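You operate a simulated robot arm through the tools that you are given. There is no shell and no other tool.

You run a simulated two-armed robot. Do the job below in one go: nothing can be reset, and whatever is moved stays where it is left.

## Task
Pull-test the grey rolled belt: wind the tester till it says OK and press for the green lamp.
Fine: belt on top of the tester (up to 300 N); one press; wind back to SLACK before the belt goes back.

The check looks at the end state, three seconds after you hand in, the way a careful person would. Anything else that was tipped, shoved, dropped, spilled or broken makes it a failure.

## Robot
Two 7-joint arms with two-finger parallel grippers on one trunk that stands fixed in place. Base frame: the origin is at the foot of the trunk, x ahead of it, y to its left, z up. Lengths are in mm, angles in degrees, forces in N, time in s.
The left shoulder is at [50, 177, 1204], the right one opposite. With the tool pointing down near the work surface each hand reaches from about 100 to 680 mm from the base axis, measured 20 degrees to its own side. Payload 3.43 kg a hand.
The tool frame of a hand sits at the grasp point between the pads (the TCP): z along the fingers, y along the line on which they close. The tips reach 34 mm beyond it. The gripper opens to 128 mm. The fingers are 24 mm wide and 12 mm thick; the gripper's body (48 by 130 mm) begins 96 mm behind the TCP.
Orientation is that of the tool frame in the base frame, as a unit quaternion [w, x, y, z]. With the fingers straight down and closing along the base's y, the tool's x points along the base's -x, its y along +y and its z along -z.

## Interface
- The arms move only by the tool drive_tool. It takes "left_targets", "right_targets" or both (then of equal length, played together; a hand with none holds still); each is one flat list of numbers, 7 for each row, row after row: the shift along the tool's x, y, z in cm, then the turn, a rotation vector about the tool's x, y, z in degrees, then the opening in per cent of the stroke, from 0 (shut) to 100 (fully open). In form: [x, y, z, wx, wy, wz, fingers, x, y, z, wx, wy, wz, fingers, ...]. A call has 1 to 20 rows; each row is the pose to reach, as a shift and turn from the pose commanded when the call began, along the tool's axes at that moment. Each row takes 0.2 s and may step no farther than 50 mm and 8.6 degrees from the row before; otherwise, or with a gripper value out of range, the whole call is refused. A pose out of reach is approached as far as the arm can. The call stops where the force on the tool passes 40 N (or 10 N more than at its start, if that is more) or the arm is blocked; 0.2 s more then pass. The fingers move at their own pace (about 108 mm/s each) and stop on an object; they squeeze with about 33 N. The grip force told is the motor's: it shows also when the fingers shut on nothing. Time passes only in rows, and 0.2 s behind the last, so rows that repeat a pose let the fingers close. The reply holds the time, the measured pose of the TCP, the force on the tool along the base axes, the opening and the grip force, in the units named above and with some noise, with the torque about the TCP (base axes, N m) and any sound that the robot's microphone picked up.
- Cameras (640 x 400 px; columns grow to the right, rows downward): "scene" is now at [141.8, 54, 1378]; the picture's right is [0.58, -0.82, 0.00], its down [-0.39, -0.28, -0.88] and it looks along [0.72, 0.51, -0.48] (base axes); focal length 267 px, centre (320, 200). "left" rides on the left gripper at [76, 11, -160] in its tool frame; the picture's right is [-0.15, 0.99, 0.00], its down [-0.88, -0.13, -0.46] and it looks along [-0.45, -0.07, 0.89] (tool axes); focal length 234 px, centre (320, 200). "right" rides on the right gripper at [76, -11, -160] in its tool frame; the picture's right is [0.15, 0.99, 0.00], its down [-0.88, 0.13, -0.46] and it looks along [-0.45, 0.07, 0.89] (tool axes); focal length 234 px, centre (320, 200). There is no depth. A picture from a camera that has moved, and an enlarged one, comes with that camera's place and axes in the base frame and with its lens.
- grab_frame(camera): a new picture of that camera. It takes no simulated time.
- slide_trunk(by): slides the trunk up (or, below 0, down) by that many mm; the arms and the scene camera ride with it, the base frame stays. It gives what a move gives, with no picture.
- head_to(pan, tilt): turns the head with the scene camera to pan (to the left, within 80 degrees either way) and tilt (down, from -29 to 69), counted from straight ahead of the robot. It gives what a move gives.
- zoom(camera, box): a new picture of the part [left, top, right, bottom] of that camera's present view, enlarged. It takes no simulated time.
- job_done(): hands the job in; it is judged then, once.

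Places have to be worked out from the pictures, the camera data and where the tool is seen. Open the grippers and draw the arms clear of the work before you hand the job in, unless the task says otherwise.

The tools are called after ">>>" as a command line: name --argument value ..., lists and objects as JSON in quotes. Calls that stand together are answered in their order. drive_tool: Moves the arms, as the interface text tells. Its arguments: {"type":"object","properties":{"left_targets":{"type":"array","items":{"type":"number"}},"right_targets":{"type":"array","items":{"type":"number"}}},"required":[]} The other tools are called the same way: slide_trunk (by) slides the trunk up or down; head_to (pan, tilt) turns the head that bears the scene camera; grab_frame (camera) takes a picture; zoom (camera, box) takes an enlarged picture of a part of a camera's view; job_done () hands the job in.

At the start:

```text
time_s: 0.0
left_ee_pos: [220.7, 298.9, 1241.3]
left_orientation: [0.0, 0.0, 1.0, 0.0]
left_ft_force: [-1.2, -1.1, -0.3]
left_ft_torque: [0.0, 0.0, 0.01]
left_grip_width: 127.9
left_gripper_force: 0.1
right_ee_pos: [366.5, 69.9, 1205.6]
right_orientation: [0.001, 0.0, 1.0, 0.0]
right_ft_force: [-0.5, -0.4, -0.7]
right_ft_torque: [0.0, -0.01, -0.01]
right_grip_width: 128.2
right_gripper_force: 0.0
trunk travel left (down, up): [-375.0, 26.0]
head pan, tilt: [35.4, 28.5]
```

scene: 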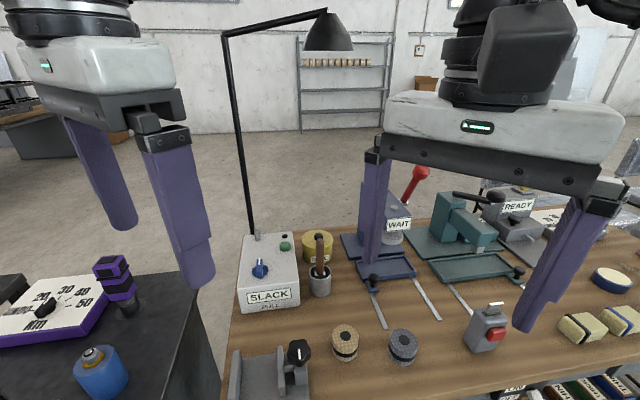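
right: 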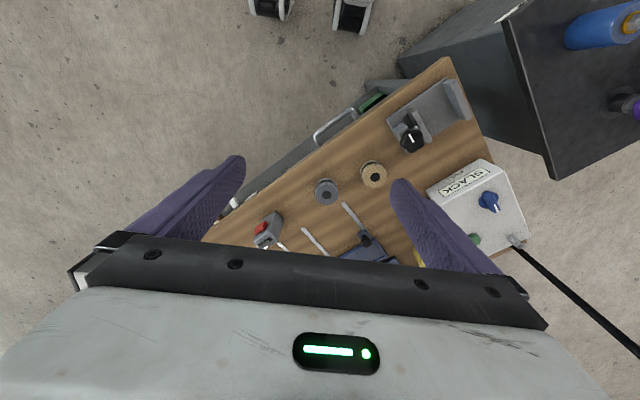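
left: 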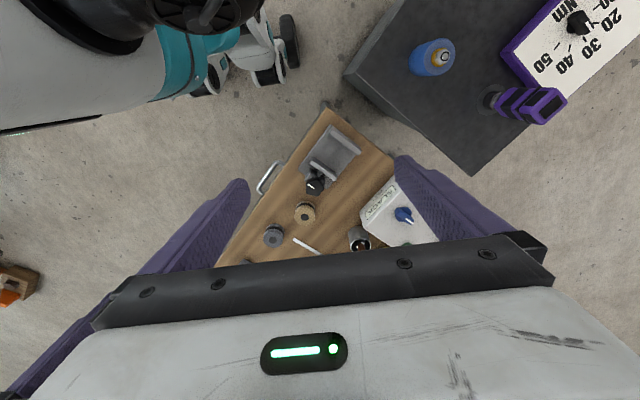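

I start by looking closer at the tester (white box with the blue knob and SLACK display) and the rolled belts.

>>> zoom --camera "scene" --box '[220, 220, 340, 320]'

>>> zoom --camera "scene" --box '[220, 300, 440, 400]'

>>> zoom --camera "right" --box '[300, 60, 560, 260]'

```text
4.00 times, centred on (280, 270) of scene
camera zoom: at [141.8, 54.0, 1378.0], right [0.58, -0.82, 0.0], down [-0.39, -0.28, -0.88], along [0.72, 0.51, -0.48], focal length 1068 px, centre (480, -80)
```

zoom: 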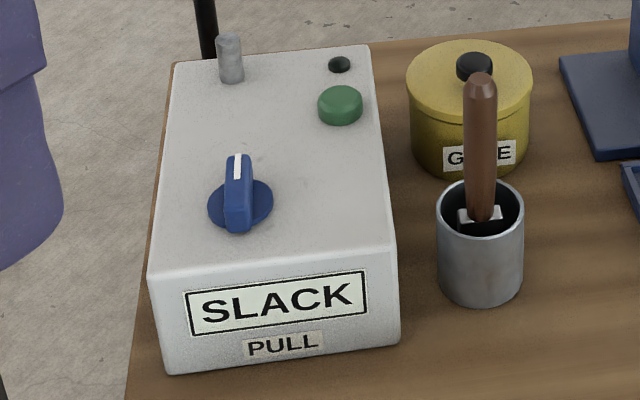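

```text
2.91 times, centred on (330, 350) of scene
camera zoom: at [141.8, 54.0, 1378.0], right [0.58, -0.82, 0.0], down [-0.39, -0.28, -0.88], along [0.72, 0.51, -0.48], focal length 777 px, centre (291, -236)
```

zoom: 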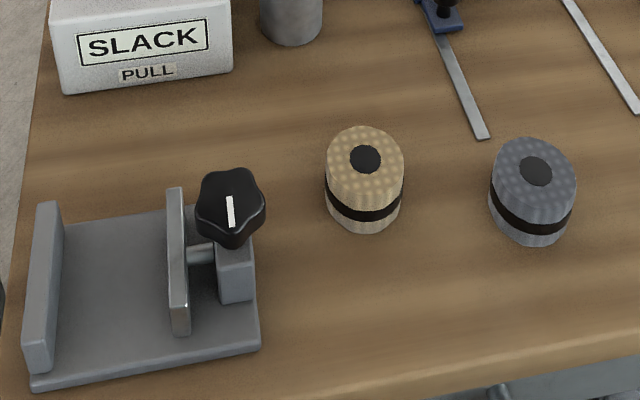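

```text
2.00 times, centred on (430, 160) of right
camera zoom: at [291.1, 58.4, 1366.3], right [-0.15, 0.99, 0.0], down [0.88, 0.13, 0.46], along [0.45, 0.07, -0.89], focal length 468 px, centre (100, 280)
```

zoom: 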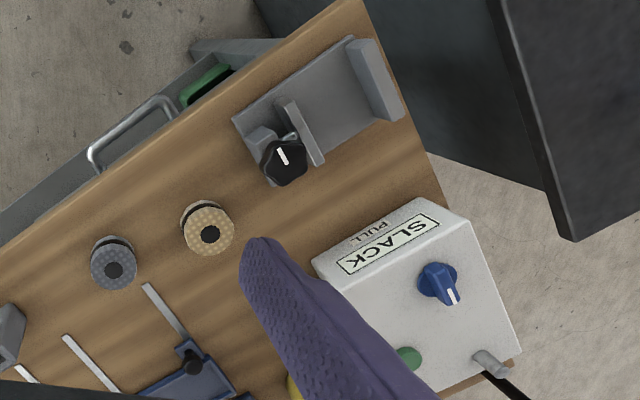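

The tester has a blue knob, a green button, a dark lamp and a peg; I turn the head to see more of the bench and get square views.

>>> head_to --pan 35 --tilt 55

>>> grab_frame --camera "scene"

```text
time_s: 0.9
left_ee_pos: [222.8, 300.1, 1241.1]
left_orientation: [0.001, -0.002, 1.0, -0.001]
left_ft_force: [-0.1, 0.4, -0.2]
left_ft_torque: [0.0, -0.04, -0.01]
left_grip_width: 127.8
left_gripper_force: 0.1
right_ee_pos: [366.1, 71.3, 1207.9]
right_orientation: [0.0, 0.0, 1.0, 0.0]
right_ft_force: [0.6, -1.1, -0.1]
right_ft_torque: [-0.03, -0.02, 0.01]
right_grip_width: 128.1
right_gripper_force: 0.1
trunk travel left (down, up): [-375.0, 26.0]
head pan, tilt: [35.0, 55.0]
```

```text
taken
camera scene: at [126.7, 42.7, 1339.6], right [0.57, -0.82, 0.0], down [-0.67, -0.47, -0.57], along [0.47, 0.33, -0.82], focal length 267 px, centre (320, 200)
```

scene: 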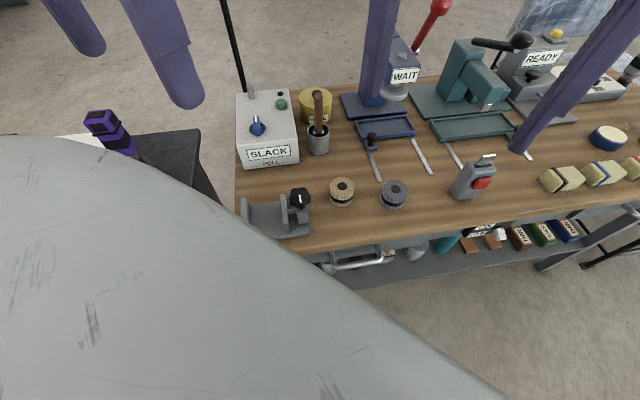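

The grey belt appears near (539,114,843) and the tester knob near (485,496,872). I move the left hand up over the region short of the tester, still high, to look down at it with the wrist camera.

>>> drive_tool --left_targets '[-3, 4, 0, 0, 0, 0, 100, -6, 8, 0, 0, 0, 0, 100, -9, 12, 0, 0, 0, 0, 100, -11, 16, 0, 0, 0, 0, 100, -11, 19, 0, 0, 0, 0, 100, -11, 19, 0, 0, 0, 0, 100]'

>>> grab_frame --camera "left"

>>> grab_frame --camera "scene"

```text
time_s: 2.3
left_ee_pos: [330.4, 491.4, 1239.7]
left_orientation: [0.001, -0.001, 1.0, -0.001]
left_ft_force: [0.6, 0.2, 0.4]
left_ft_torque: [0.0, 0.0, -0.01]
left_grip_width: 127.9
left_gripper_force: 0.0
right_ee_pos: [365.4, 71.3, 1207.6]
right_orientation: [0.0, 0.0, 1.0, 0.0]
right_ft_force: [0.2, 0.2, 0.4]
right_ft_torque: [0.01, -0.03, 0.01]
right_grip_width: 128.0
right_gripper_force: 0.0
trunk travel left (down, up): [-375.0, 26.0]
head pan, tilt: [35.0, 55.0]
```

```text
taken
camera left: at [256.5, 502.0, 1398.6], right [0.15, 0.99, 0.0], down [0.88, -0.13, 0.46], along [0.45, -0.07, -0.89], focal length 234 px, centre (320, 200)
```

left: 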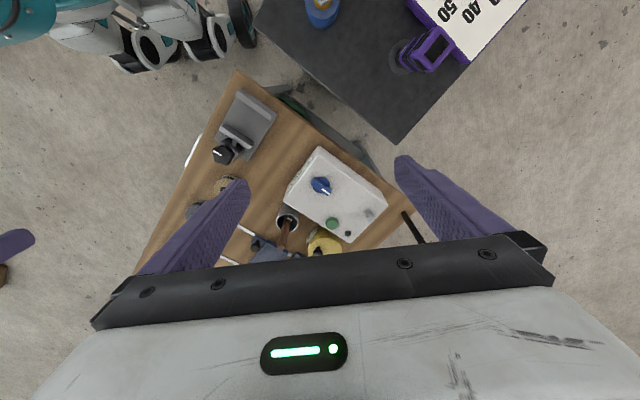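

```text
taken
camera scene: at [126.7, 42.4, 1339.6], right [0.57, -0.82, 0.0], down [-0.67, -0.47, -0.57], along [0.47, 0.33, -0.82], focal length 267 px, centre (320, 200)
```

scene: 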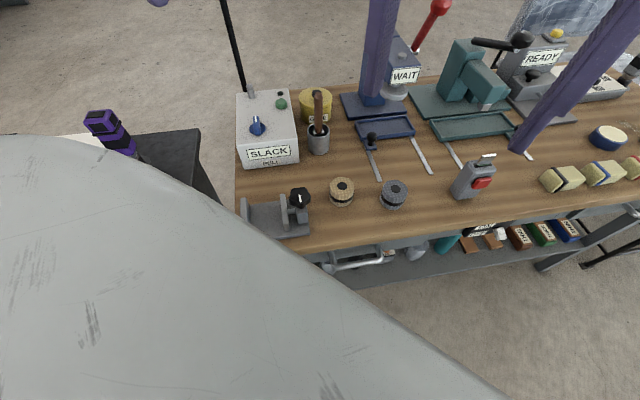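

I zoom on the tester from above and from the scene camera.

>>> zoom --camera "left" --box '[270, 130, 430, 250]'

>>> zoom --camera "scene" --box '[225, 80, 345, 180]'

>>> zoom --camera "scene" --box '[310, 150, 510, 260]'

>>> zoom --camera "left" --box '[180, 70, 310, 260]'

```text
3.33 times, centred on (350, 190) of left
camera zoom: at [256.5, 502.0, 1398.6], right [0.15, 0.99, 0.0], down [0.88, -0.13, 0.46], along [0.45, -0.07, -0.89], focal length 781 px, centre (220, 233)
```

zoom: 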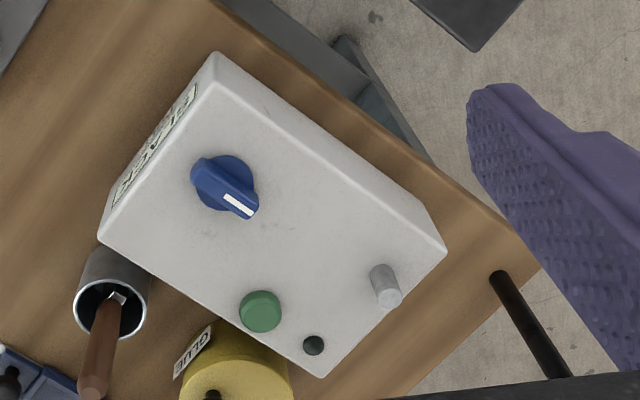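

```text
4.00 times, centred on (285, 130) of scene
camera zoom: at [126.7, 42.4, 1339.6], right [0.57, -0.82, 0.0], down [-0.67, -0.47, -0.57], along [0.47, 0.33, -0.82], focal length 1068 px, centre (460, 480)
```

zoom: 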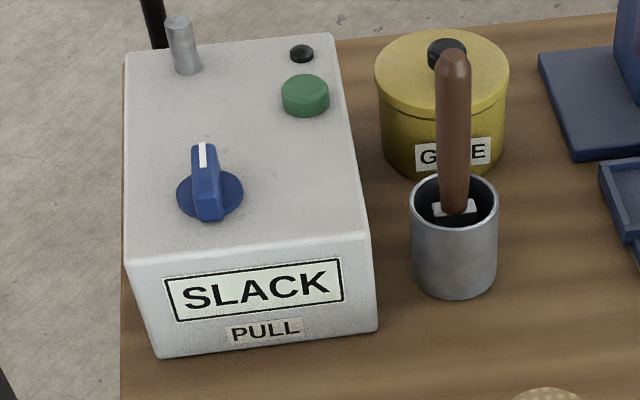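

```text
3.20 times, centred on (410, 205) of scene
camera zoom: at [126.7, 42.4, 1339.6], right [0.57, -0.82, 0.0], down [-0.67, -0.47, -0.57], along [0.47, 0.33, -0.82], focal length 855 px, centre (32, 184)
```

zoom: 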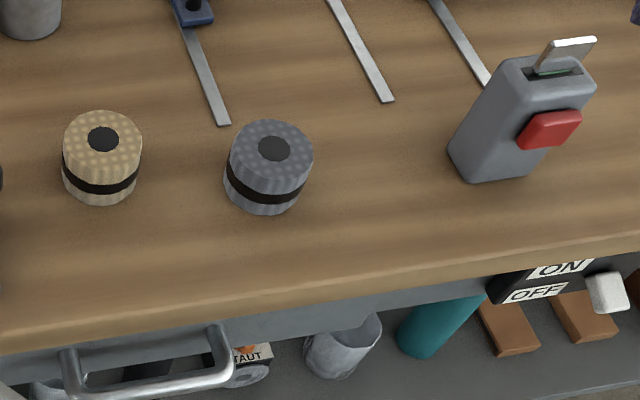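

```text
2.11 times, centred on (245, 165) of left
camera zoom: at [256.5, 502.0, 1398.6], right [0.15, 0.99, 0.0], down [0.88, -0.13, 0.46], along [0.45, -0.07, -0.89], focal length 493 px, centre (478, 274)
```

zoom: 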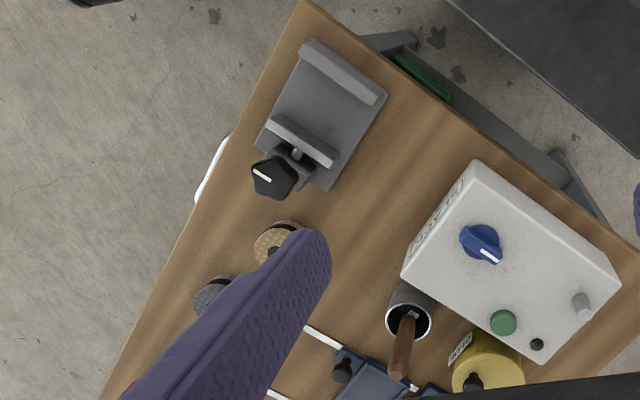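

Triangulating gives the tester top at z≈890, the post at about (565,579) with its top at about 928, the button near (580,485,902), and the belt near (535,115), about 58 mm across. The post is far out, so I test the left arm's reach above it, well clear, with the hand yawed 38°.

>>> drive_tool --left_targets '[-3.36, 1.26, 3, 0, 0, -5.43, 100, -6.71, 2.51, 6, 0, 0, -10.86, 100, -10.07, 3.77, 9, 0, 0, -16.3, 100, -13.43, 5.03, 12, 0, 0, -21.7, 100, -16.8, 6.3, 15, 0, 0, -27.1, 100, -20.1, 7.5, 18, 0, 0, -32.6, 100, -23.5, 8.8, 21, 0, 0, -38, 100, -23.5, 8.8, 21, 0, 0, -38, 100]'

>>> grab_frame --camera "left"

>>> grab_frame --camera "scene"

```text
time_s: 4.1
left_ee_pos: [553.0, 568.0, 1032.4]
left_orientation: [0.001, -0.325, 0.946, 0.0]
left_ft_force: [-0.1, 0.5, 0.7]
left_ft_torque: [0.01, 0.03, -0.01]
left_grip_width: 127.9
left_gripper_force: 0.0
left hand out of reach, approached as far as the arm can: row 7, 8
right_ee_pos: [366.1, 72.1, 1206.9]
right_orientation: [0.0, 0.0, 1.0, 0.0]
right_ft_force: [0.3, -0.1, -0.8]
right_ft_torque: [0.0, 0.01, 0.0]
right_grip_width: 127.8
right_gripper_force: 0.1
trunk travel left (down, up): [-375.0, 26.0]
head pan, tilt: [35.0, 55.0]
```

```text
taken
camera left: at [486.2, 529.4, 1190.8], right [-0.49, 0.87, 0.0], down [0.77, 0.44, 0.46], along [0.4, 0.23, -0.89], focal length 234 px, centre (320, 200)
```

left: 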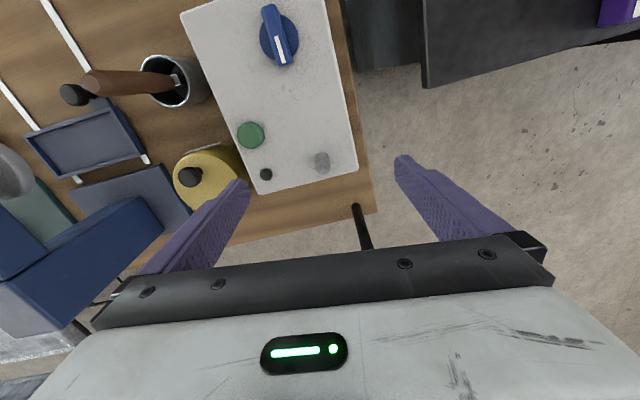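

```text
taken
camera scene: at [126.9, 42.8, 1339.6], right [0.57, -0.82, 0.0], down [-0.67, -0.47, -0.57], along [0.47, 0.33, -0.82], focal length 267 px, centre (320, 200)
```

scene: 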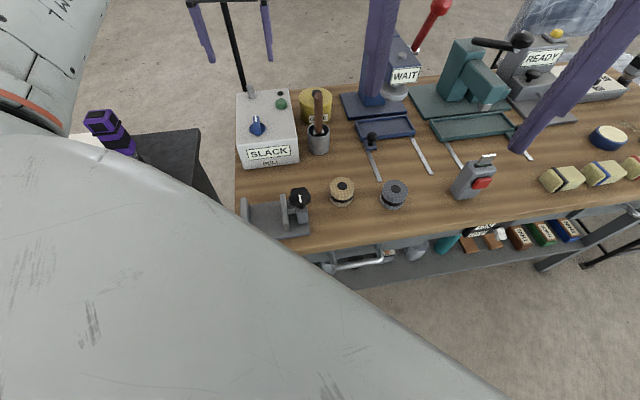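

The arm reaches within 16 mm there, so a small tilt will cover the post. I zoom this close view to refine the post, button and knob positions.

>>> zoom --camera "left" --box '[220, 100, 380, 200]'

>>> zoom --camera "left" --box '[180, 0, 340, 100]'

```text
4.00 times, centred on (300, 150) of left
camera zoom: at [486.2, 529.4, 1190.8], right [-0.49, 0.87, 0.0], down [0.77, 0.44, 0.46], along [0.4, 0.23, -0.89], focal length 937 px, centre (400, 400)
```

zoom: 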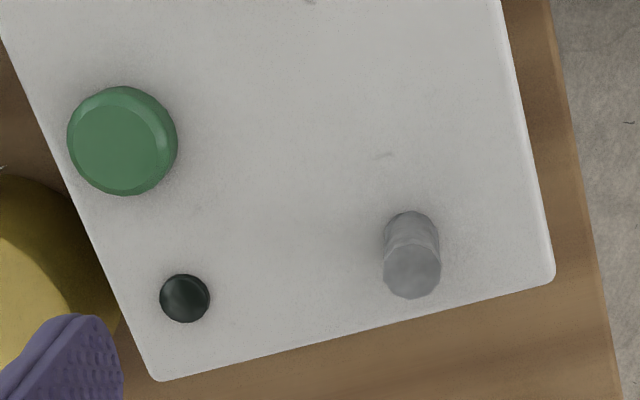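

```text
4.00 times, centred on (260, 50) of left
camera zoom: at [486.2, 529.4, 1190.8], right [-0.49, 0.87, 0.0], down [0.77, 0.44, 0.46], along [0.4, 0.23, -0.89], focal length 937 px, centre (560, 800)
```

zoom: 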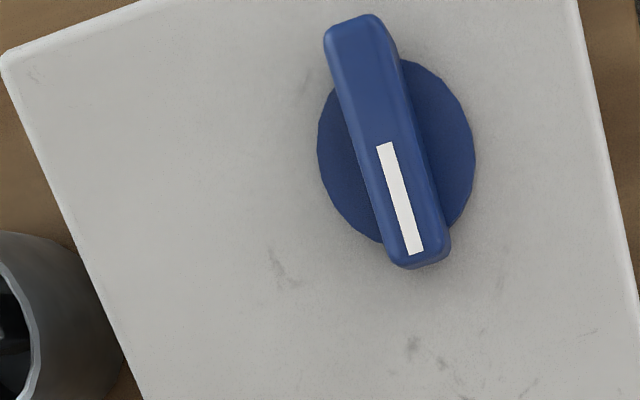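

The post is at (566.5,579), 17 mm thick; the button at (579,486); the knob at (473.7,473.7) with its bar pointing at 45°. I now retreat, swing the left hand over the grey belt while moving the right hand clear to the right, and look at the belt's hole.

>>> drive_tool --left_targets '[4.21, -0.52, -1.4, 0, 0, 3.17, 100, 8.42, -1.03, -2.8, 0, 0, 6.33, 100, 12.6, -1.55, -4.2, 0, 0, 9.5, 100, 16.8, -2.06, -5.6, 0, 0, 12.67, 100, 21.06, -2.58, -7, 0, 0, 15.83, 100, 22.47, -7.15, -6.29, 0, 0, 19, 100, 23.9, -11.7, -5.57, 0, 0, 22.2, 100, 25.3, -16.3, -4.86, 0, 0, 25.3, 100, 26.7, -20.9, -4.14, 0, 0, 28.5, 100, 28.1, -25.4, -3.43, 0, 0, 31.7, 100, 29.5, -30, -2.7, 0, 0, 34.8, 100, 30.95, -34.57, -2, 0, 0, 38, 100, 30.95, -34.57, -2, 0, 0, 38, 100]' --right_targets '[0.4, -2.7, 0, 0, 0, 0, 100, 0.8, -5.4, 0, 0, 0, 0, 100, 1.2, -8, 0, 0, 0, 0, 100, 1.6, -10.7, 0, 0, 0, 0, 100, 2, -13.4, 0, 0, 0, 0, 100, 2.5, -16, 0, 0, 0, 0, 100, 2.9, -18.7, 0, 0, 0, 0, 100, 3.3, -21.4, 0, 0, 0, 0, 100, 3.7, -24, 0, 0, 0, 0, 100, 4.1, -26.7, 0, 0, 0, 0, 100, 4.5, -29.3, 0, 0, 0, 0, 100, 5, -32, 0, 0, 0, 0, 100, 5, -32, 0, 0, 0, 0, 100]'

>>> grab_frame --camera "left"

>>> zoom --camera "left" --box '[240, 60, 400, 180]'

>>> grab_frame --camera "scene"

```text
time_s: 6.9
left_ee_pos: [483.0, 157.7, 1057.0]
left_orientation: [0.001, 0.0, 1.0, -0.002]
left_ft_force: [-0.2, -0.1, 0.2]
left_ft_torque: [-0.04, -0.02, -0.04]
left_grip_width: 128.1
left_gripper_force: 0.1
left hand out of reach, approached as far as the arm can: row 11, 12, 13
right_ee_pos: [314.9, -249.1, 1204.8]
right_orientation: [-0.001, 0.0, 1.0, 0.0]
right_ft_force: [0.5, 0.7, 0.2]
right_ft_torque: [0.01, -0.01, -0.02]
right_grip_width: 127.9
right_gripper_force: 0.0
trunk travel left (down, up): [-375.0, 26.0]
head pan, tilt: [35.0, 55.0]
```

```text
taken
camera left: at [408.5, 168.1, 1215.5], right [0.15, 0.99, 0.0], down [0.88, -0.13, 0.46], along [0.45, -0.07, -0.89], focal length 234 px, centre (320, 200)
```

left: 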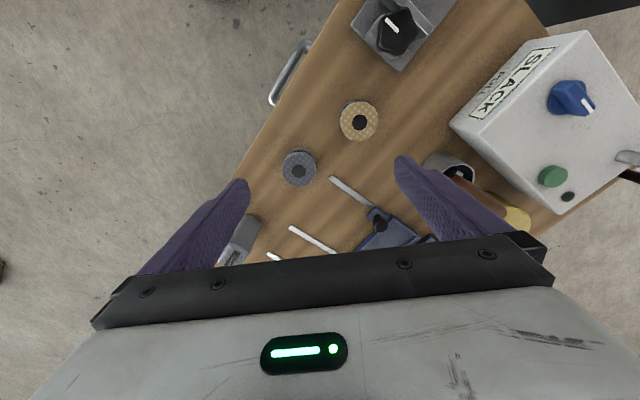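

```text
3.33 times, centred on (320, 120) of left
camera zoom: at [408.5, 168.1, 1215.5], right [0.15, 0.99, 0.0], down [0.88, -0.13, 0.46], along [0.45, -0.07, -0.89], focal length 781 px, centre (320, 467)
```

zoom: 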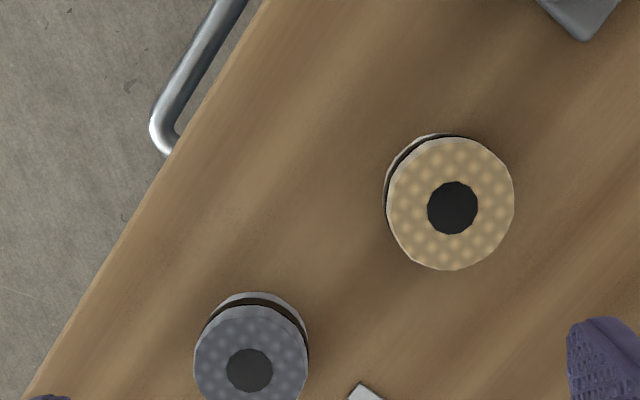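

```text
taken
camera scene: at [126.7, 42.9, 1339.5], right [0.57, -0.82, 0.0], down [-0.67, -0.47, -0.57], along [0.47, 0.33, -0.82], focal length 267 px, centre (320, 200)
```

scene: 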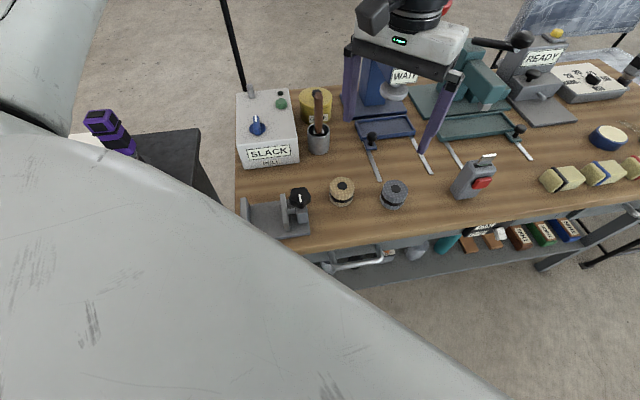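

The left hand stopped short at (483,157), likely a joint limit at this height rather than distance. I lower it about 100 mm over free table and then nudge toward the belt to see whether it becomes reachable.

>>> drive_tool --left_targets '[0, 0, 4, 0, 0, 0, 100, 0, 0, 8, 0, 0, 0, 100, 0, 0, 11, 0, 0, 0, 100, 0, 0, 11, 0, 0, 0, 100]'

>>> grab_frame --camera "scene"

>>> grab_frame --camera "right"

```text
time_s: 7.9
left_ee_pos: [468.1, 171.8, 954.2]
left_orientation: [0.001, 0.001, 1.0, 0.0]
left_ft_force: [0.5, -0.5, 0.2]
left_ft_torque: [0.0, -0.02, 0.01]
left_grip_width: 128.1
left_gripper_force: 0.0
left hand out of reach, approached as far as the arm can: row 1, 2, 3, 4
right_ee_pos: [315.4, -248.7, 1205.7]
right_orientation: [0.0, 0.0, 1.0, -0.001]
right_ft_force: [-1.1, -0.5, -1.1]
right_ft_torque: [-0.02, 0.0, 0.01]
right_grip_width: 127.9
right_gripper_force: 0.0
trunk travel left (down, up): [-375.0, 26.0]
head pan, tilt: [35.0, 55.0]
```

```text
taken
camera scene: at [126.6, 42.6, 1339.6], right [0.57, -0.82, 0.0], down [-0.67, -0.47, -0.57], along [0.47, 0.33, -0.82], focal length 267 px, centre (320, 200)
```

scene: 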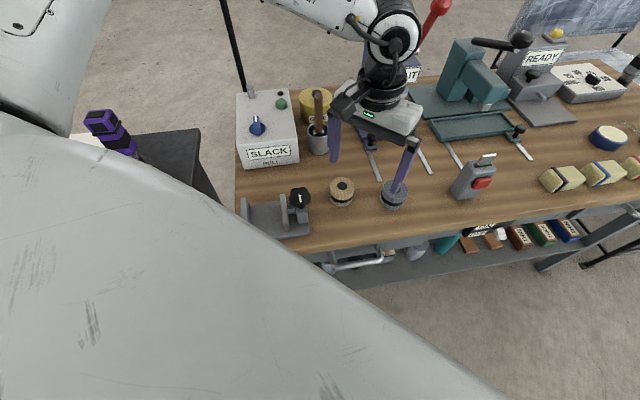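

```text
taken
camera right: at [240.7, -261.4, 1365.0], right [-0.15, 0.99, 0.0], down [0.88, 0.13, 0.46], along [0.45, 0.07, -0.89], focal length 234 px, centre (320, 200)
```

right: 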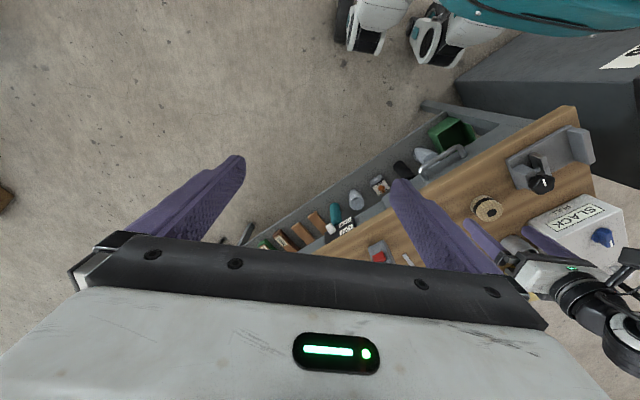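

The forearm comes in from the far left, so the wrist is probably at its limit with this yaw. I test by yawing the hand in place (back toward +38°) at a slightly raised height.

>>> drive_tool --left_targets '[0, 0, -2, 0, 0, -8, 100, 0, 0, -4, 0, 0, -16, 100, 0, 0, -4, 0, 0, -24, 100, 0, 0, -4, 0, 0, -32, 100, 0, 0, -4, 0, 0, -40, 100, 0, 0, -4, 0, 0, -40, 100]'

>>> grab_frame --camera "scene"

```text
time_s: 9.3
left_ee_pos: [467.4, 172.0, 995.4]
left_orientation: [0.0, -0.344, 0.939, 0.0]
left_ft_force: [0.4, 0.9, -0.4]
left_ft_torque: [-0.03, 0.01, -0.03]
left_grip_width: 127.8
left_gripper_force: 0.0
right_ee_pos: [315.3, -250.1, 1204.7]
right_orientation: [0.0, -0.001, 1.0, 0.001]
right_ft_force: [0.6, 0.3, -0.4]
right_ft_torque: [0.0, 0.0, -0.02]
right_grip_width: 127.9
right_gripper_force: 0.0
trunk travel left (down, up): [-375.0, 26.0]
head pan, tilt: [35.0, 55.0]
```

```text
taken
camera scene: at [126.7, 42.7, 1339.6], right [0.57, -0.82, 0.0], down [-0.67, -0.47, -0.57], along [0.47, 0.33, -0.82], focal length 267 px, centre (320, 200)
```

scene: 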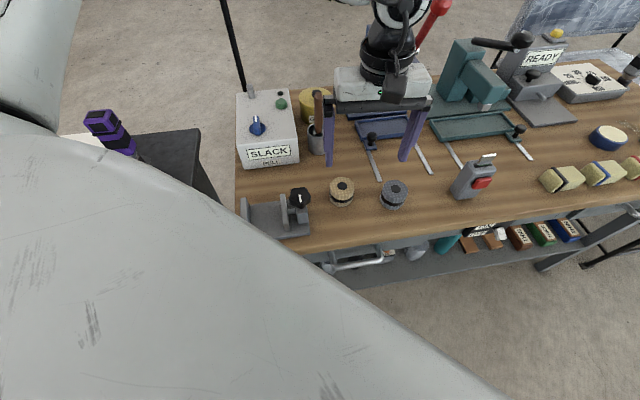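

The hand follows fully at this yaw, so the limit was the wrist roll. I move over the belt at yaw 40° and look again.

>>> drive_tool --left_targets '[-0.5, -2.9, 0, 0, 0, 0, 100, -1, -5.8, 0, 0, 0, 0, 100, -1.48, -8.71, 0, 0, 0, 0, 80, -1.48, -8.71, 0, 0, 0, 0, 80]'

>>> grab_frame --camera "left"

>>> grab_frame --camera "scene"

```text
time_s: 10.3
left_ee_pos: [486.6, 168.2, 1007.7]
left_orientation: [0.0, -0.343, 0.939, -0.002]
left_ft_force: [-0.3, 0.3, -0.1]
left_ft_torque: [-0.02, -0.04, 0.0]
left_grip_width: 102.3
left_gripper_force: 0.1
left hand out of reach, approached as far as the arm can: row 1, 2, 3, 4
right_ee_pos: [315.7, -249.5, 1204.5]
right_orientation: [0.0, 0.0, 1.0, 0.0]
right_ft_force: [0.0, 0.2, -0.4]
right_ft_torque: [-0.02, 0.01, -0.01]
right_grip_width: 128.0
right_gripper_force: 0.1
trunk travel left (down, up): [-375.0, 26.0]
head pan, tilt: [35.0, 55.0]
```

```text
taken
camera left: at [421.9, 126.6, 1166.2], right [-0.52, 0.85, 0.0], down [0.76, 0.47, 0.46], along [0.39, 0.24, -0.89], focal length 234 px, centre (320, 200)
```

left: 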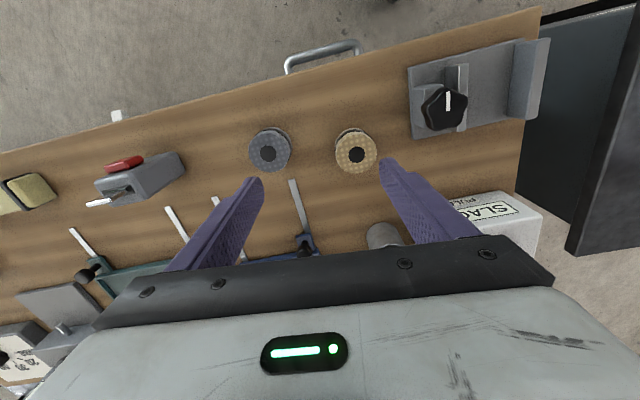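

```text
taken
camera scene: at [126.7, 42.6, 1339.6], right [0.57, -0.82, 0.0], down [-0.67, -0.47, -0.57], along [0.47, 0.33, -0.82], focal length 267 px, centre (320, 200)
```

scene: 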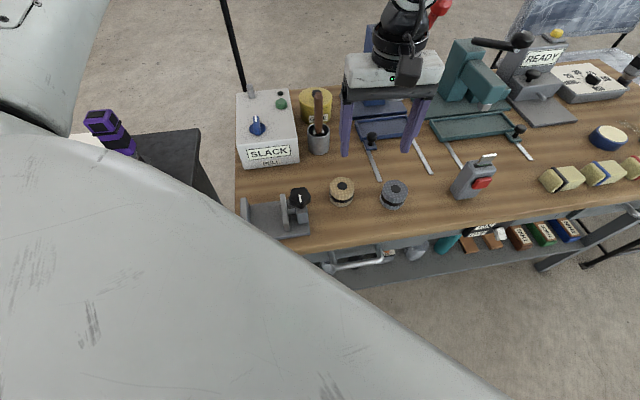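

Still limited toward smaller y, so the elbow posture is the issue (it swung out when I went far left). I bring the left hand back to about its starting pose and will approach the belt from there.

>>> drive_tool --left_targets '[1.36, 3.61, -2.76, 0, 0, 5.7, 100, 2.72, 7.23, -5.5, 0, 0, 11.4, 100, 4.08, 10.84, -8.27, 0, 0, 17.1, 100, 5.44, 14.46, -11.03, 0, 0, 22.9, 100, 6.8, 18.1, -13.8, 0, 0, 28.6, 100, 8.16, 21.7, -16.5, 0, 0, 34.3, 100, 9.52, 25.3, -19.3, 0, 0, 40, 100, 9.52, 25.3, -19.3, 0, 0, 40, 100]'

>>> grab_frame --camera "scene"

>>> head_to --pan 70 --tilt 20

>>> grab_frame --camera "scene"

```text
time_s: 12.1
left_ee_pos: [250.2, 301.9, 1200.9]
left_orientation: [0.0, 0.001, 1.0, -0.001]
left_ft_force: [1.0, -0.5, -1.0]
left_ft_torque: [0.01, 0.03, 0.04]
left_grip_width: 128.1
left_gripper_force: 0.0
right_ee_pos: [316.5, -249.2, 1204.7]
right_orientation: [0.0, 0.0, 1.0, 0.001]
right_ft_force: [-0.2, -0.4, 0.1]
right_ft_torque: [0.02, -0.04, 0.02]
right_grip_width: 127.9
right_gripper_force: 0.0
trunk travel left (down, up): [-375.0, 26.0]
head pan, tilt: [35.0, 55.0]
```

```text
taken
camera scene: at [127.0, 42.5, 1339.5], right [0.57, -0.82, 0.0], down [-0.67, -0.47, -0.57], along [0.47, 0.33, -0.82], focal length 267 px, centre (320, 200)
```

scene: 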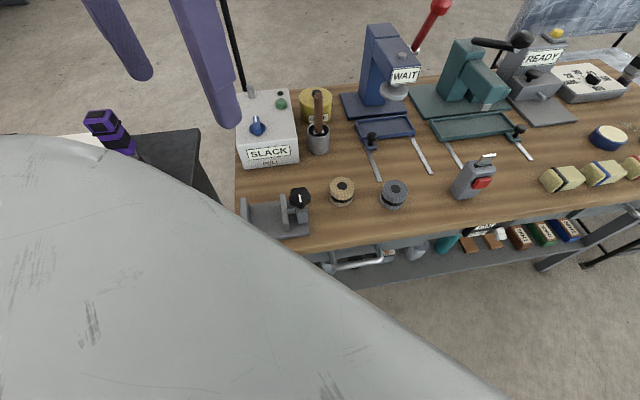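

```text
time_s: 13.1
left_ee_pos: [252.0, 301.8, 1200.3]
left_orientation: [0.0, 0.0, 1.0, -0.001]
left_ft_force: [0.2, 0.0, 0.1]
left_ft_torque: [-0.03, -0.01, 0.04]
left_grip_width: 127.9
left_gripper_force: 0.0
right_ee_pos: [314.8, -249.2, 1205.3]
right_orientation: [0.0, 0.0, 1.0, 0.0]
right_ft_force: [-0.9, 0.3, 0.6]
right_ft_torque: [0.0, -0.03, -0.02]
right_grip_width: 128.0
right_gripper_force: 0.0
trunk travel left (down, up): [-375.0, 26.0]
head pan, tilt: [70.0, 20.0]
```

```text
taken
camera scene: at [99.5, 88.8, 1391.6], right [0.94, -0.34, 0.0], down [-0.12, -0.32, -0.94], along [0.32, 0.88, -0.34], focal length 267 px, centre (320, 200)
```

scene: 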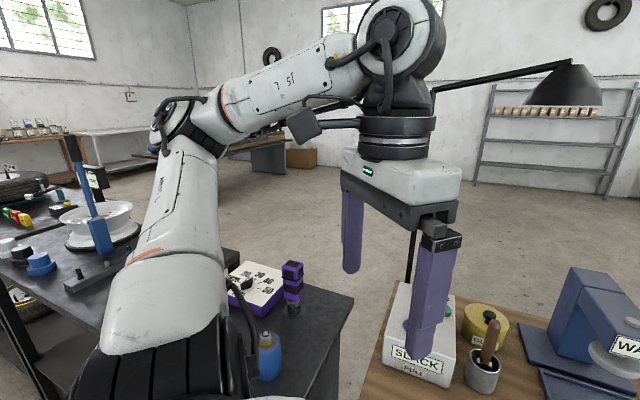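

The elbow hangs out to the left at shoulder height. From here I try sweeping inward close to the body first, then out toward the belt at yaw 0.

>>> drive_tool --left_targets '[0, -4.5, 0, 0, 0, 0, 100, 0, -9, 0, 0, 0, 0, 100, -1, -13.5, 0, 0, 0, 0, 100, -3, -18, 0, 0, 0, 0, 100, -6, -21, 2, 0, 0, 0, 100, -10, -22, 4, 0, 0, 0, 100, -14, -22, 6, 0, 0, 0, 100, -18, -21, 8, 0, 0, 0, 100, -22, -20, 11, 0, 0, 0, 100, -26, -19, 13, 0, 0, 0, 100, -28.4, -18.7, 16, 0, 0, 0, 100, -28.4, -18.7, 18, 0, 0, 0, 100, -28.4, -18.7, 18, 0, 0, 0, 100]'

>>> grab_frame --camera "scene"

>>> grab_frame --camera "left"

```text
refused: row 9 steps farther than a row can; nothing moved
```

```text
taken
camera scene: at [99.5, 88.8, 1391.6], right [0.94, -0.34, 0.0], down [-0.12, -0.32, -0.94], along [0.32, 0.88, -0.34], focal length 267 px, centre (320, 200)
```

scene: 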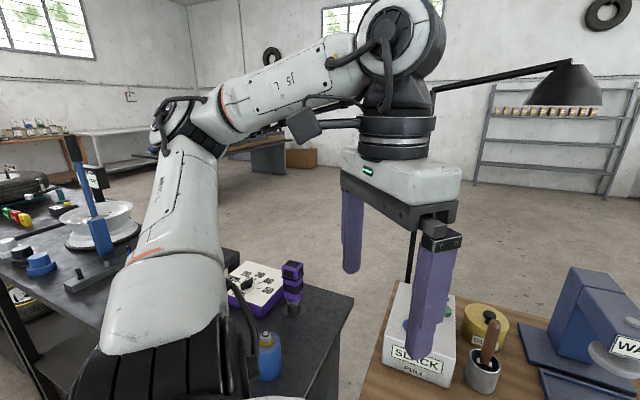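

```text
taken
camera left: at [176.8, 311.7, 1359.2], right [0.15, 0.99, 0.0], down [0.88, -0.13, 0.46], along [0.45, -0.07, -0.89], focal length 234 px, centre (320, 200)
```

left: 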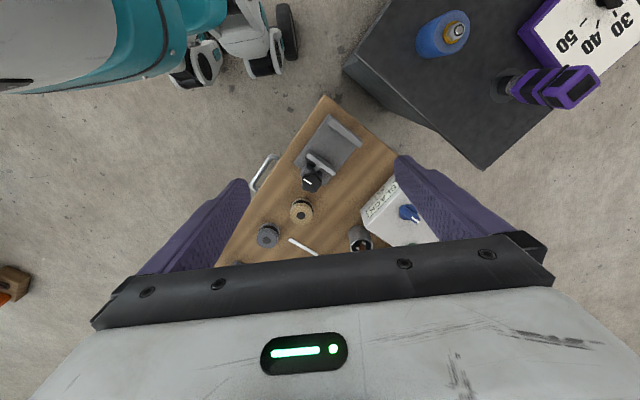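

One row stepped slightly too far; I shorten the steps and repeat the inward sweep.

>>> drive_tool --left_targets '[0, -4.5, 0, 0, 0, 0, 100, 0, -9, 0, 0, 0, 0, 100, -1, -13.5, 0, 0, 0, 0, 100, -3, -18, 0, 0, 0, 0, 100, -6, -21, 2, 0, 0, 0, 100, -10, -22, 4, 0, 0, 0, 100, -14, -22, 6, 0, 0, 0, 100, -18, -21, 8, 0, 0, 0, 100, -22, -20, 10, 0, 0, 0, 100, -26, -19, 12, 0, 0, 0, 100, -28.4, -18.7, 15, 0, 0, 0, 100, -28.4, -18.7, 18, 0, 0, 0, 100, -28.4, -18.7, 18, 0, 0, 0, 100]'

>>> grab_frame --camera "scene"

>>> grab_frame --camera "left"

```text
time_s: 15.9
left_ee_pos: [493.1, 167.3, 1030.9]
left_orientation: [0.001, 0.0, 1.0, -0.001]
left_ft_force: [-0.9, -0.1, -0.1]
left_ft_torque: [0.01, -0.03, 0.0]
left_grip_width: 128.0
left_gripper_force: 0.0
left hand out of reach, approached as far as the arm can: row 5, 6, 7, 8, 9, 10, 11, 12, 13
right_ee_pos: [314.5, -250.0, 1206.7]
right_orientation: [0.0, 0.001, 1.0, 0.0]
right_ft_force: [0.6, 0.3, 0.7]
right_ft_torque: [-0.01, 0.01, 0.01]
right_grip_width: 127.7
right_gripper_force: 0.1
trunk travel left (down, up): [-375.0, 26.0]
head pan, tilt: [70.0, 20.0]
```

```text
taken
camera scene: at [99.4, 88.8, 1391.7], right [0.94, -0.34, 0.0], down [-0.12, -0.32, -0.94], along [0.32, 0.88, -0.34], focal length 267 px, centre (320, 200)
```

scene: 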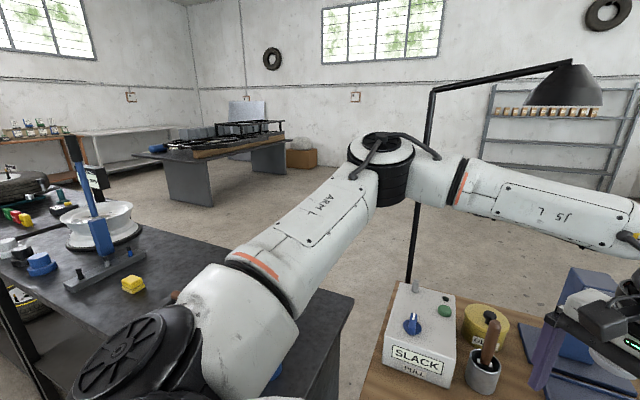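

```text
taken
camera left: at [417.8, 178.3, 1189.8], right [0.15, 0.99, 0.0], down [0.88, -0.13, 0.46], along [0.45, -0.07, -0.89], focal length 234 px, centre (320, 200)
```

left: 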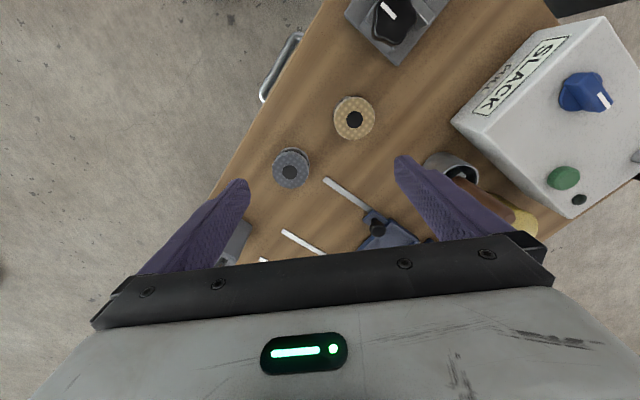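

The inward limit remains about y≈165 for this elbow posture, though the right arm started with a clearly inward pose. I look at the right arm's posture for comparison.

>>> head_to --pan -70 --tilt 20

>>> grab_frame --camera "scene"

```text
time_s: 18.1
left_ee_pos: [493.1, 167.8, 1031.3]
left_orientation: [0.001, 0.0, 1.0, -0.001]
left_ft_force: [0.4, 0.7, 0.4]
left_ft_torque: [-0.02, 0.0, -0.01]
left_grip_width: 127.8
left_gripper_force: 0.1
right_ee_pos: [315.4, -250.0, 1205.8]
right_orientation: [0.0, 0.0, 1.0, 0.0]
right_ft_force: [-0.1, -0.4, 0.4]
right_ft_torque: [-0.03, -0.03, -0.03]
right_grip_width: 128.1
right_gripper_force: 0.0
trunk travel left (down, up): [-375.0, 26.0]
head pan, tilt: [-70.0, 20.0]
```

```text
taken
camera scene: at [99.5, -86.2, 1391.7], right [-0.94, -0.34, 0.0], down [-0.12, 0.32, -0.94], along [0.32, -0.88, -0.34], focal length 267 px, centre (320, 200)
```

scene: 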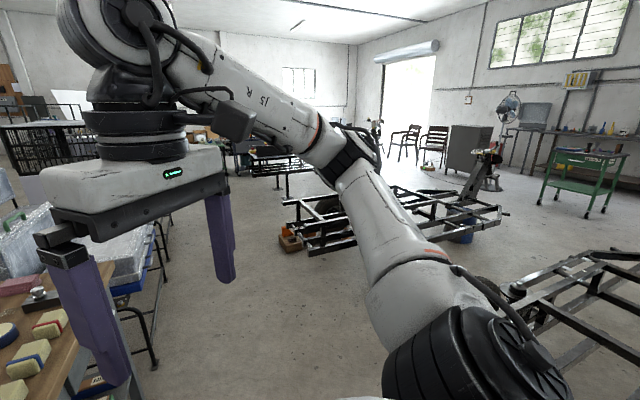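

Its posture mirrors the left one, so the left should be able to come inward too. I test yawing the left hand the other way (clockwise) while nudging inward.

>>> drive_tool --left_targets '[0, 0, 0, 0, 0, 8, 100, 0, 0, 0, 0, 0, 16, 100, 0, 0, 0, 0, 0, 24, 100, 0, 0, 0, 0, 0, 32, 100, 0, 0, 0, 0, 0, 40, 100, -1.4, -1.7, 0, 0, 0, 40, 100, -2.8, -3.5, 0, 0, 0, 40, 100, -4.2, -5.2, 0, 0, 0, 40, 100, -4.2, -5.2, 0, 0, 0, 40, 100]'

>>> head_to --pan 35 --tilt 45

>>> grab_frame --camera "scene"

```text
time_s: 20.1
left_ee_pos: [492.6, 166.8, 1034.0]
left_orientation: [0.001, 0.342, 0.94, -0.001]
left_ft_force: [-0.2, -1.0, 0.8]
left_ft_torque: [-0.01, 0.03, 0.02]
left_grip_width: 128.1
left_gripper_force: 0.2
left hand out of reach, approached as far as the arm can: row 6, 7, 8, 9
right_ee_pos: [314.5, -248.6, 1205.9]
right_orientation: [0.0, 0.0, 1.0, 0.0]
right_ft_force: [-0.2, 0.0, 1.2]
right_ft_torque: [0.01, 0.01, 0.02]
right_grip_width: 127.8
right_gripper_force: 0.0
trunk travel left (down, up): [-375.0, 26.0]
head pan, tilt: [-70.0, 20.0]
```

```text
time_s: 22.0
left_ee_pos: [494.6, 166.3, 1033.5]
left_orientation: [0.001, 0.341, 0.94, -0.001]
left_ft_force: [-0.4, -0.2, -0.6]
left_ft_torque: [0.02, 0.04, 0.0]
left_grip_width: 128.0
left_gripper_force: 0.1
right_ee_pos: [313.9, -249.8, 1205.5]
right_orientation: [-0.001, 0.0, 1.0, 0.0]
right_ft_force: [-0.4, 0.1, 0.2]
right_ft_torque: [0.05, 0.0, -0.01]
right_grip_width: 127.8
right_gripper_force: 0.0
trunk travel left (down, up): [-375.0, 26.0]
head pan, tilt: [35.0, 45.0]
```

```text
taken
camera scene: at [134.2, 47.9, 1353.0], right [0.57, -0.82, 0.0], down [-0.58, -0.41, -0.71], along [0.58, 0.41, -0.71], focal length 267 px, centre (320, 200)
```

scene: 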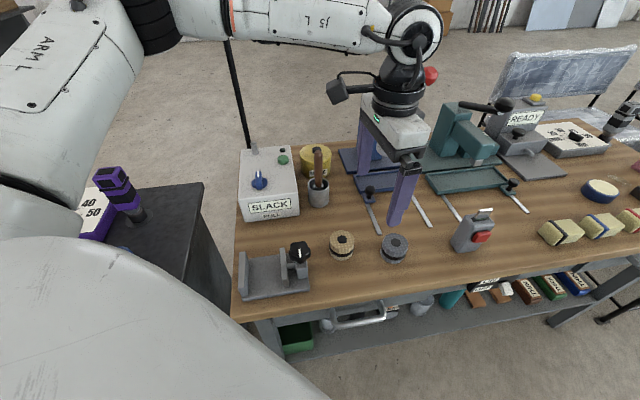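

The limit is in the wrist position, not yaw. I withdraw the left hand toward the tester side (turning to yaw 45°) and test whether the right hand can reach over the belt instead.

>>> drive_tool --left_targets '[2.17, 1.18, -1, 0, 0, -8.5, 100, 4.34, 2.36, -2, 0, 0, -17, 100, 6.51, 3.54, -3, 0, 0, -25.5, 100, 8.68, 4.72, -4, 0, 0, -34, 100, 10.85, 5.9, -5, 0, 0, -42.5, 100, 13.0, 7.08, -6, 0, 0, -51, 100, 15.2, 8.26, -7, 0, 0, -59.5, 100, 17.4, 9.44, -8, 0, 0, -68, 100, 19.5, 10.6, -9, 0, 0, -76.5, 100, 21.7, 11.8, -10, 0, 0, -85, 100, 21.7, 11.8, -10, 0, 0, -85, 100]' --right_targets '[-1.65, 3.1, 1.05, 0, 0, 0, 100, -3.3, 6.2, 2.1, 0, 0, 0, 100, -4.95, 9.3, 3.15, 0, 0, 0, 100, -6.6, 12.4, 4.2, 0, 0, 0, 100, -8.25, 15.5, 5.25, 0, 0, 0, 100, -9.9, 18.6, 6.3, 0, 0, 0, 100, -11.55, 21.7, 7.35, 0, 0, 0, 100, -13.2, 24.8, 8.4, 0, 0, 0, 100, -14.85, 27.9, 9.45, 0, 0, 0, 100, -16.5, 31, 10.5, 0, 0, 0, 100, -16.5, 31, 10.5, 0, 0, 0, 100]'

>>> grab_frame --camera "scene"

```text
time_s: 24.4
left_ee_pos: [402.8, 394.4, 1135.3]
left_orientation: [0.0, -0.384, 0.923, 0.0]
left_ft_force: [0.4, -1.0, 0.7]
left_ft_torque: [0.0, 0.02, 0.01]
left_grip_width: 128.0
left_gripper_force: 0.0
right_ee_pos: [479.5, 59.1, 1103.0]
right_orientation: [0.0, -0.001, 1.0, 0.0]
right_ft_force: [0.3, -0.1, 0.4]
right_ft_torque: [0.03, 0.02, -0.02]
right_grip_width: 128.1
right_gripper_force: 0.0
trunk travel left (down, up): [-375.0, 26.0]
head pan, tilt: [35.0, 45.0]
```

```text
taken
camera scene: at [134.3, 47.4, 1353.0], right [0.57, -0.82, 0.0], down [-0.58, -0.41, -0.71], along [0.58, 0.41, -0.71], focal length 267 px, centre (320, 200)
```

scene: 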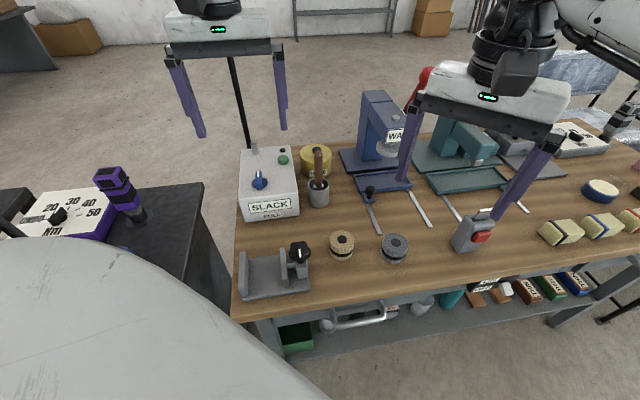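

The right hand reaches inward freely at (480,59). I look at the right arm's posture here to see how it differs from the left arm at its limit.

>>> head_to --pan -45 --tilt 20

>>> grab_frame --camera "scene"

>>> grab_frame --camera "left"

>>> grab_frame --camera "right"

```text
time_s: 25.9
left_ee_pos: [401.9, 394.8, 1135.4]
left_orientation: [0.001, -0.382, 0.924, 0.0]
left_ft_force: [0.3, -0.1, -0.1]
left_ft_torque: [0.02, -0.03, -0.02]
left_grip_width: 128.1
left_gripper_force: 0.0
right_ee_pos: [480.3, 58.9, 1102.7]
right_orientation: [0.0, 0.0, 1.0, 0.0]
right_ft_force: [-0.6, 0.2, 0.2]
right_ft_torque: [-0.01, 0.0, -0.01]
right_grip_width: 127.9
right_gripper_force: 0.1
trunk travel left (down, up): [-375.0, 26.0]
head pan, tilt: [-45.0, 20.0]
```

```text
taken
camera scene: at [133.5, -64.5, 1391.6], right [-0.71, -0.71, 0.0], down [-0.24, 0.24, -0.94], along [0.66, -0.66, -0.34], focal length 267 px, centre (320, 200)
```

scene: 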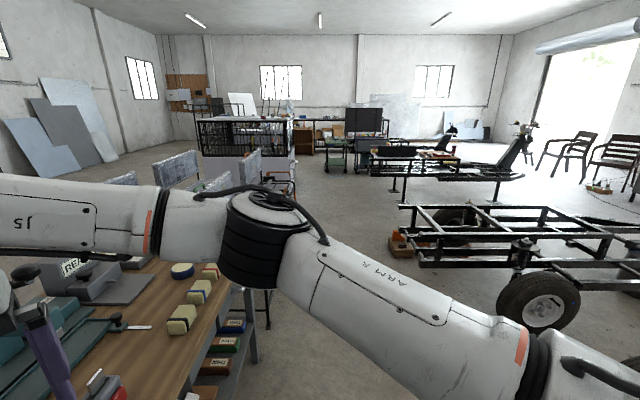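

```text
taken
camera left: at [341.4, 348.7, 1293.8], right [-0.6, 0.8, 0.0], down [0.71, 0.53, 0.46], along [0.37, 0.27, -0.89], focal length 234 px, centre (320, 200)
```

left: 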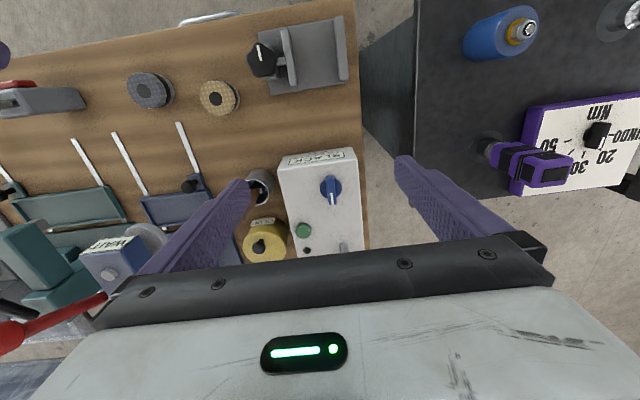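

```text
taken
camera right: at [405.5, 47.0, 1262.0], right [-0.15, 0.99, 0.0], down [0.88, 0.13, 0.46], along [0.45, 0.07, -0.89], focal length 234 px, centre (320, 200)
```

right: 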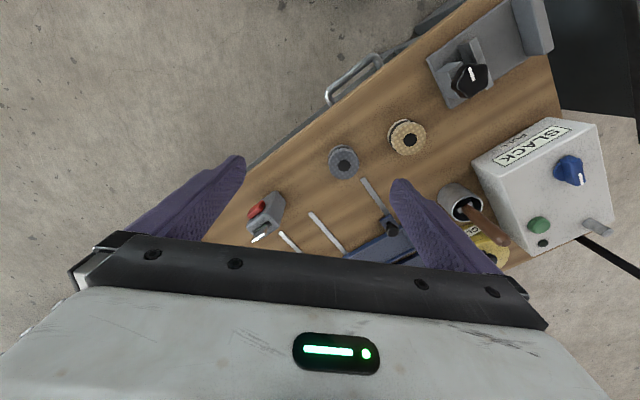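

The right arm simply pans its shoulder further in. I'll consider a hand-over spot both hands can reach, so I withdraw the right hand and test how far in the left can come at low height (TCP z≈905).

>>> drive_tool --left_targets '[1.16, -2.98, 2.88, 0, 0, 5.6, 100, 2.32, -5.96, 5.75, 0, 0, 11.2, 100, 3.49, -8.95, 8.6, 0, 0, 16.8, 100, 4.65, -11.9, 11.5, 0, 0, 22.5, 100, 5.8, -14.9, 14.4, 0, 0, 28, 100, 7, -17.9, 17.25, 0, 0, 33.7, 100, 8.1, -20.9, 20.1, 0, 0, 39.4, 100, 9.3, -23.86, 23, 0, 0, 45, 100, 9.3, -23.86, 23, 0, 0, 45, 100]' --right_targets '[2.5, -3.5, -0.8, 0, 0, 0, 100, 5, -7, -1.7, 0, 0, 0, 100, 7.5, -10.5, -2.5, 0, 0, 0, 100, 10, -14, -3.3, 0, 0, 0, 100, 12.5, -17.5, -4.2, 0, 0, 0, 100, 15, -21, -5, 0, 0, 0, 100, 15, -21, -5, 0, 0, 0, 100, 15, -21, -5, 0, 0, 0, 100, 15, -21, -5, 0, 0, 0, 100]'

>>> head_to --pan 70 --tilt 20

>>> grab_frame --camera "scene"

>>> grab_frame --camera "right"

```text
time_s: 27.9
left_ee_pos: [477.7, 194.7, 929.5]
left_orientation: [0.001, 0.0, 1.0, -0.001]
left_ft_force: [-0.3, -0.4, 0.5]
left_ft_torque: [-0.01, -0.01, 0.03]
left_grip_width: 127.8
left_gripper_force: 0.1
left hand out of reach, approached as far as the arm can: row 7, 8, 9
right_ee_pos: [330.3, -150.4, 1152.3]
right_orientation: [0.0, 0.0, 1.0, 0.0]
right_ft_force: [0.3, 0.2, 0.6]
right_ft_torque: [-0.01, 0.0, -0.03]
right_grip_width: 128.1
right_gripper_force: 0.1
trunk travel left (down, up): [-375.0, 26.0]
head pan, tilt: [-45.0, 20.0]
```

```text
time_s: 29.8
left_ee_pos: [476.9, 194.0, 930.6]
left_orientation: [0.001, -0.001, 1.0, -0.001]
left_ft_force: [0.4, 0.0, -0.6]
left_ft_torque: [-0.01, -0.05, 0.0]
left_grip_width: 127.9
left_gripper_force: 0.1
right_ee_pos: [329.4, -151.3, 1151.5]
right_orientation: [0.0, 0.0, 1.0, 0.0]
right_ft_force: [-0.4, 0.2, 0.3]
right_ft_torque: [-0.02, 0.04, 0.01]
right_grip_width: 128.0
right_gripper_force: 0.2
trunk travel left (down, up): [-375.0, 26.0]
head pan, tilt: [70.0, 20.0]
```

```text
taken
camera scene: at [99.5, 88.8, 1391.7], right [0.94, -0.34, 0.0], down [-0.12, -0.32, -0.94], along [0.32, 0.88, -0.34], focal length 267 px, centre (320, 200)
```

scene: 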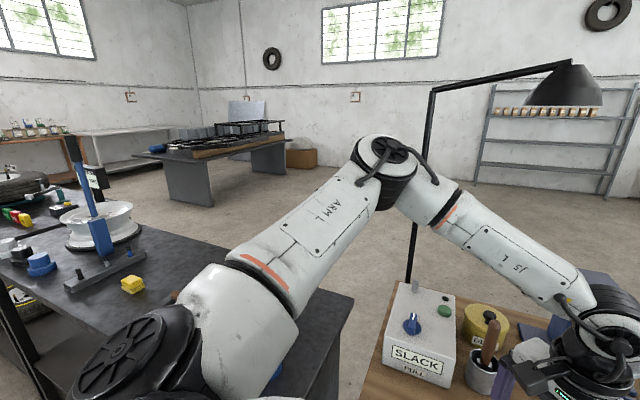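

```text
taken
camera right: at [255.9, -163.0, 1312.1], right [-0.15, 0.99, 0.0], down [0.88, 0.13, 0.46], along [0.45, 0.07, -0.89], focal length 234 px, centre (320, 200)
```

right: 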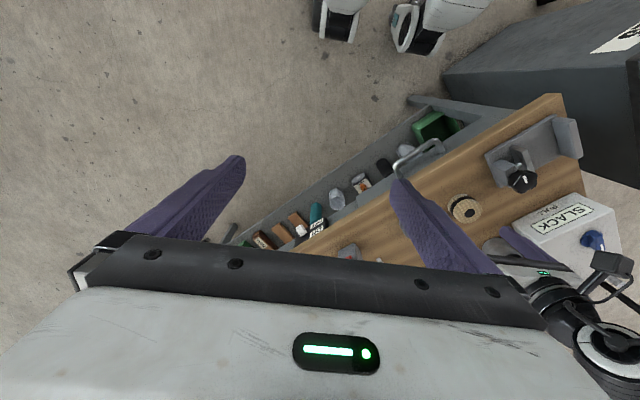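

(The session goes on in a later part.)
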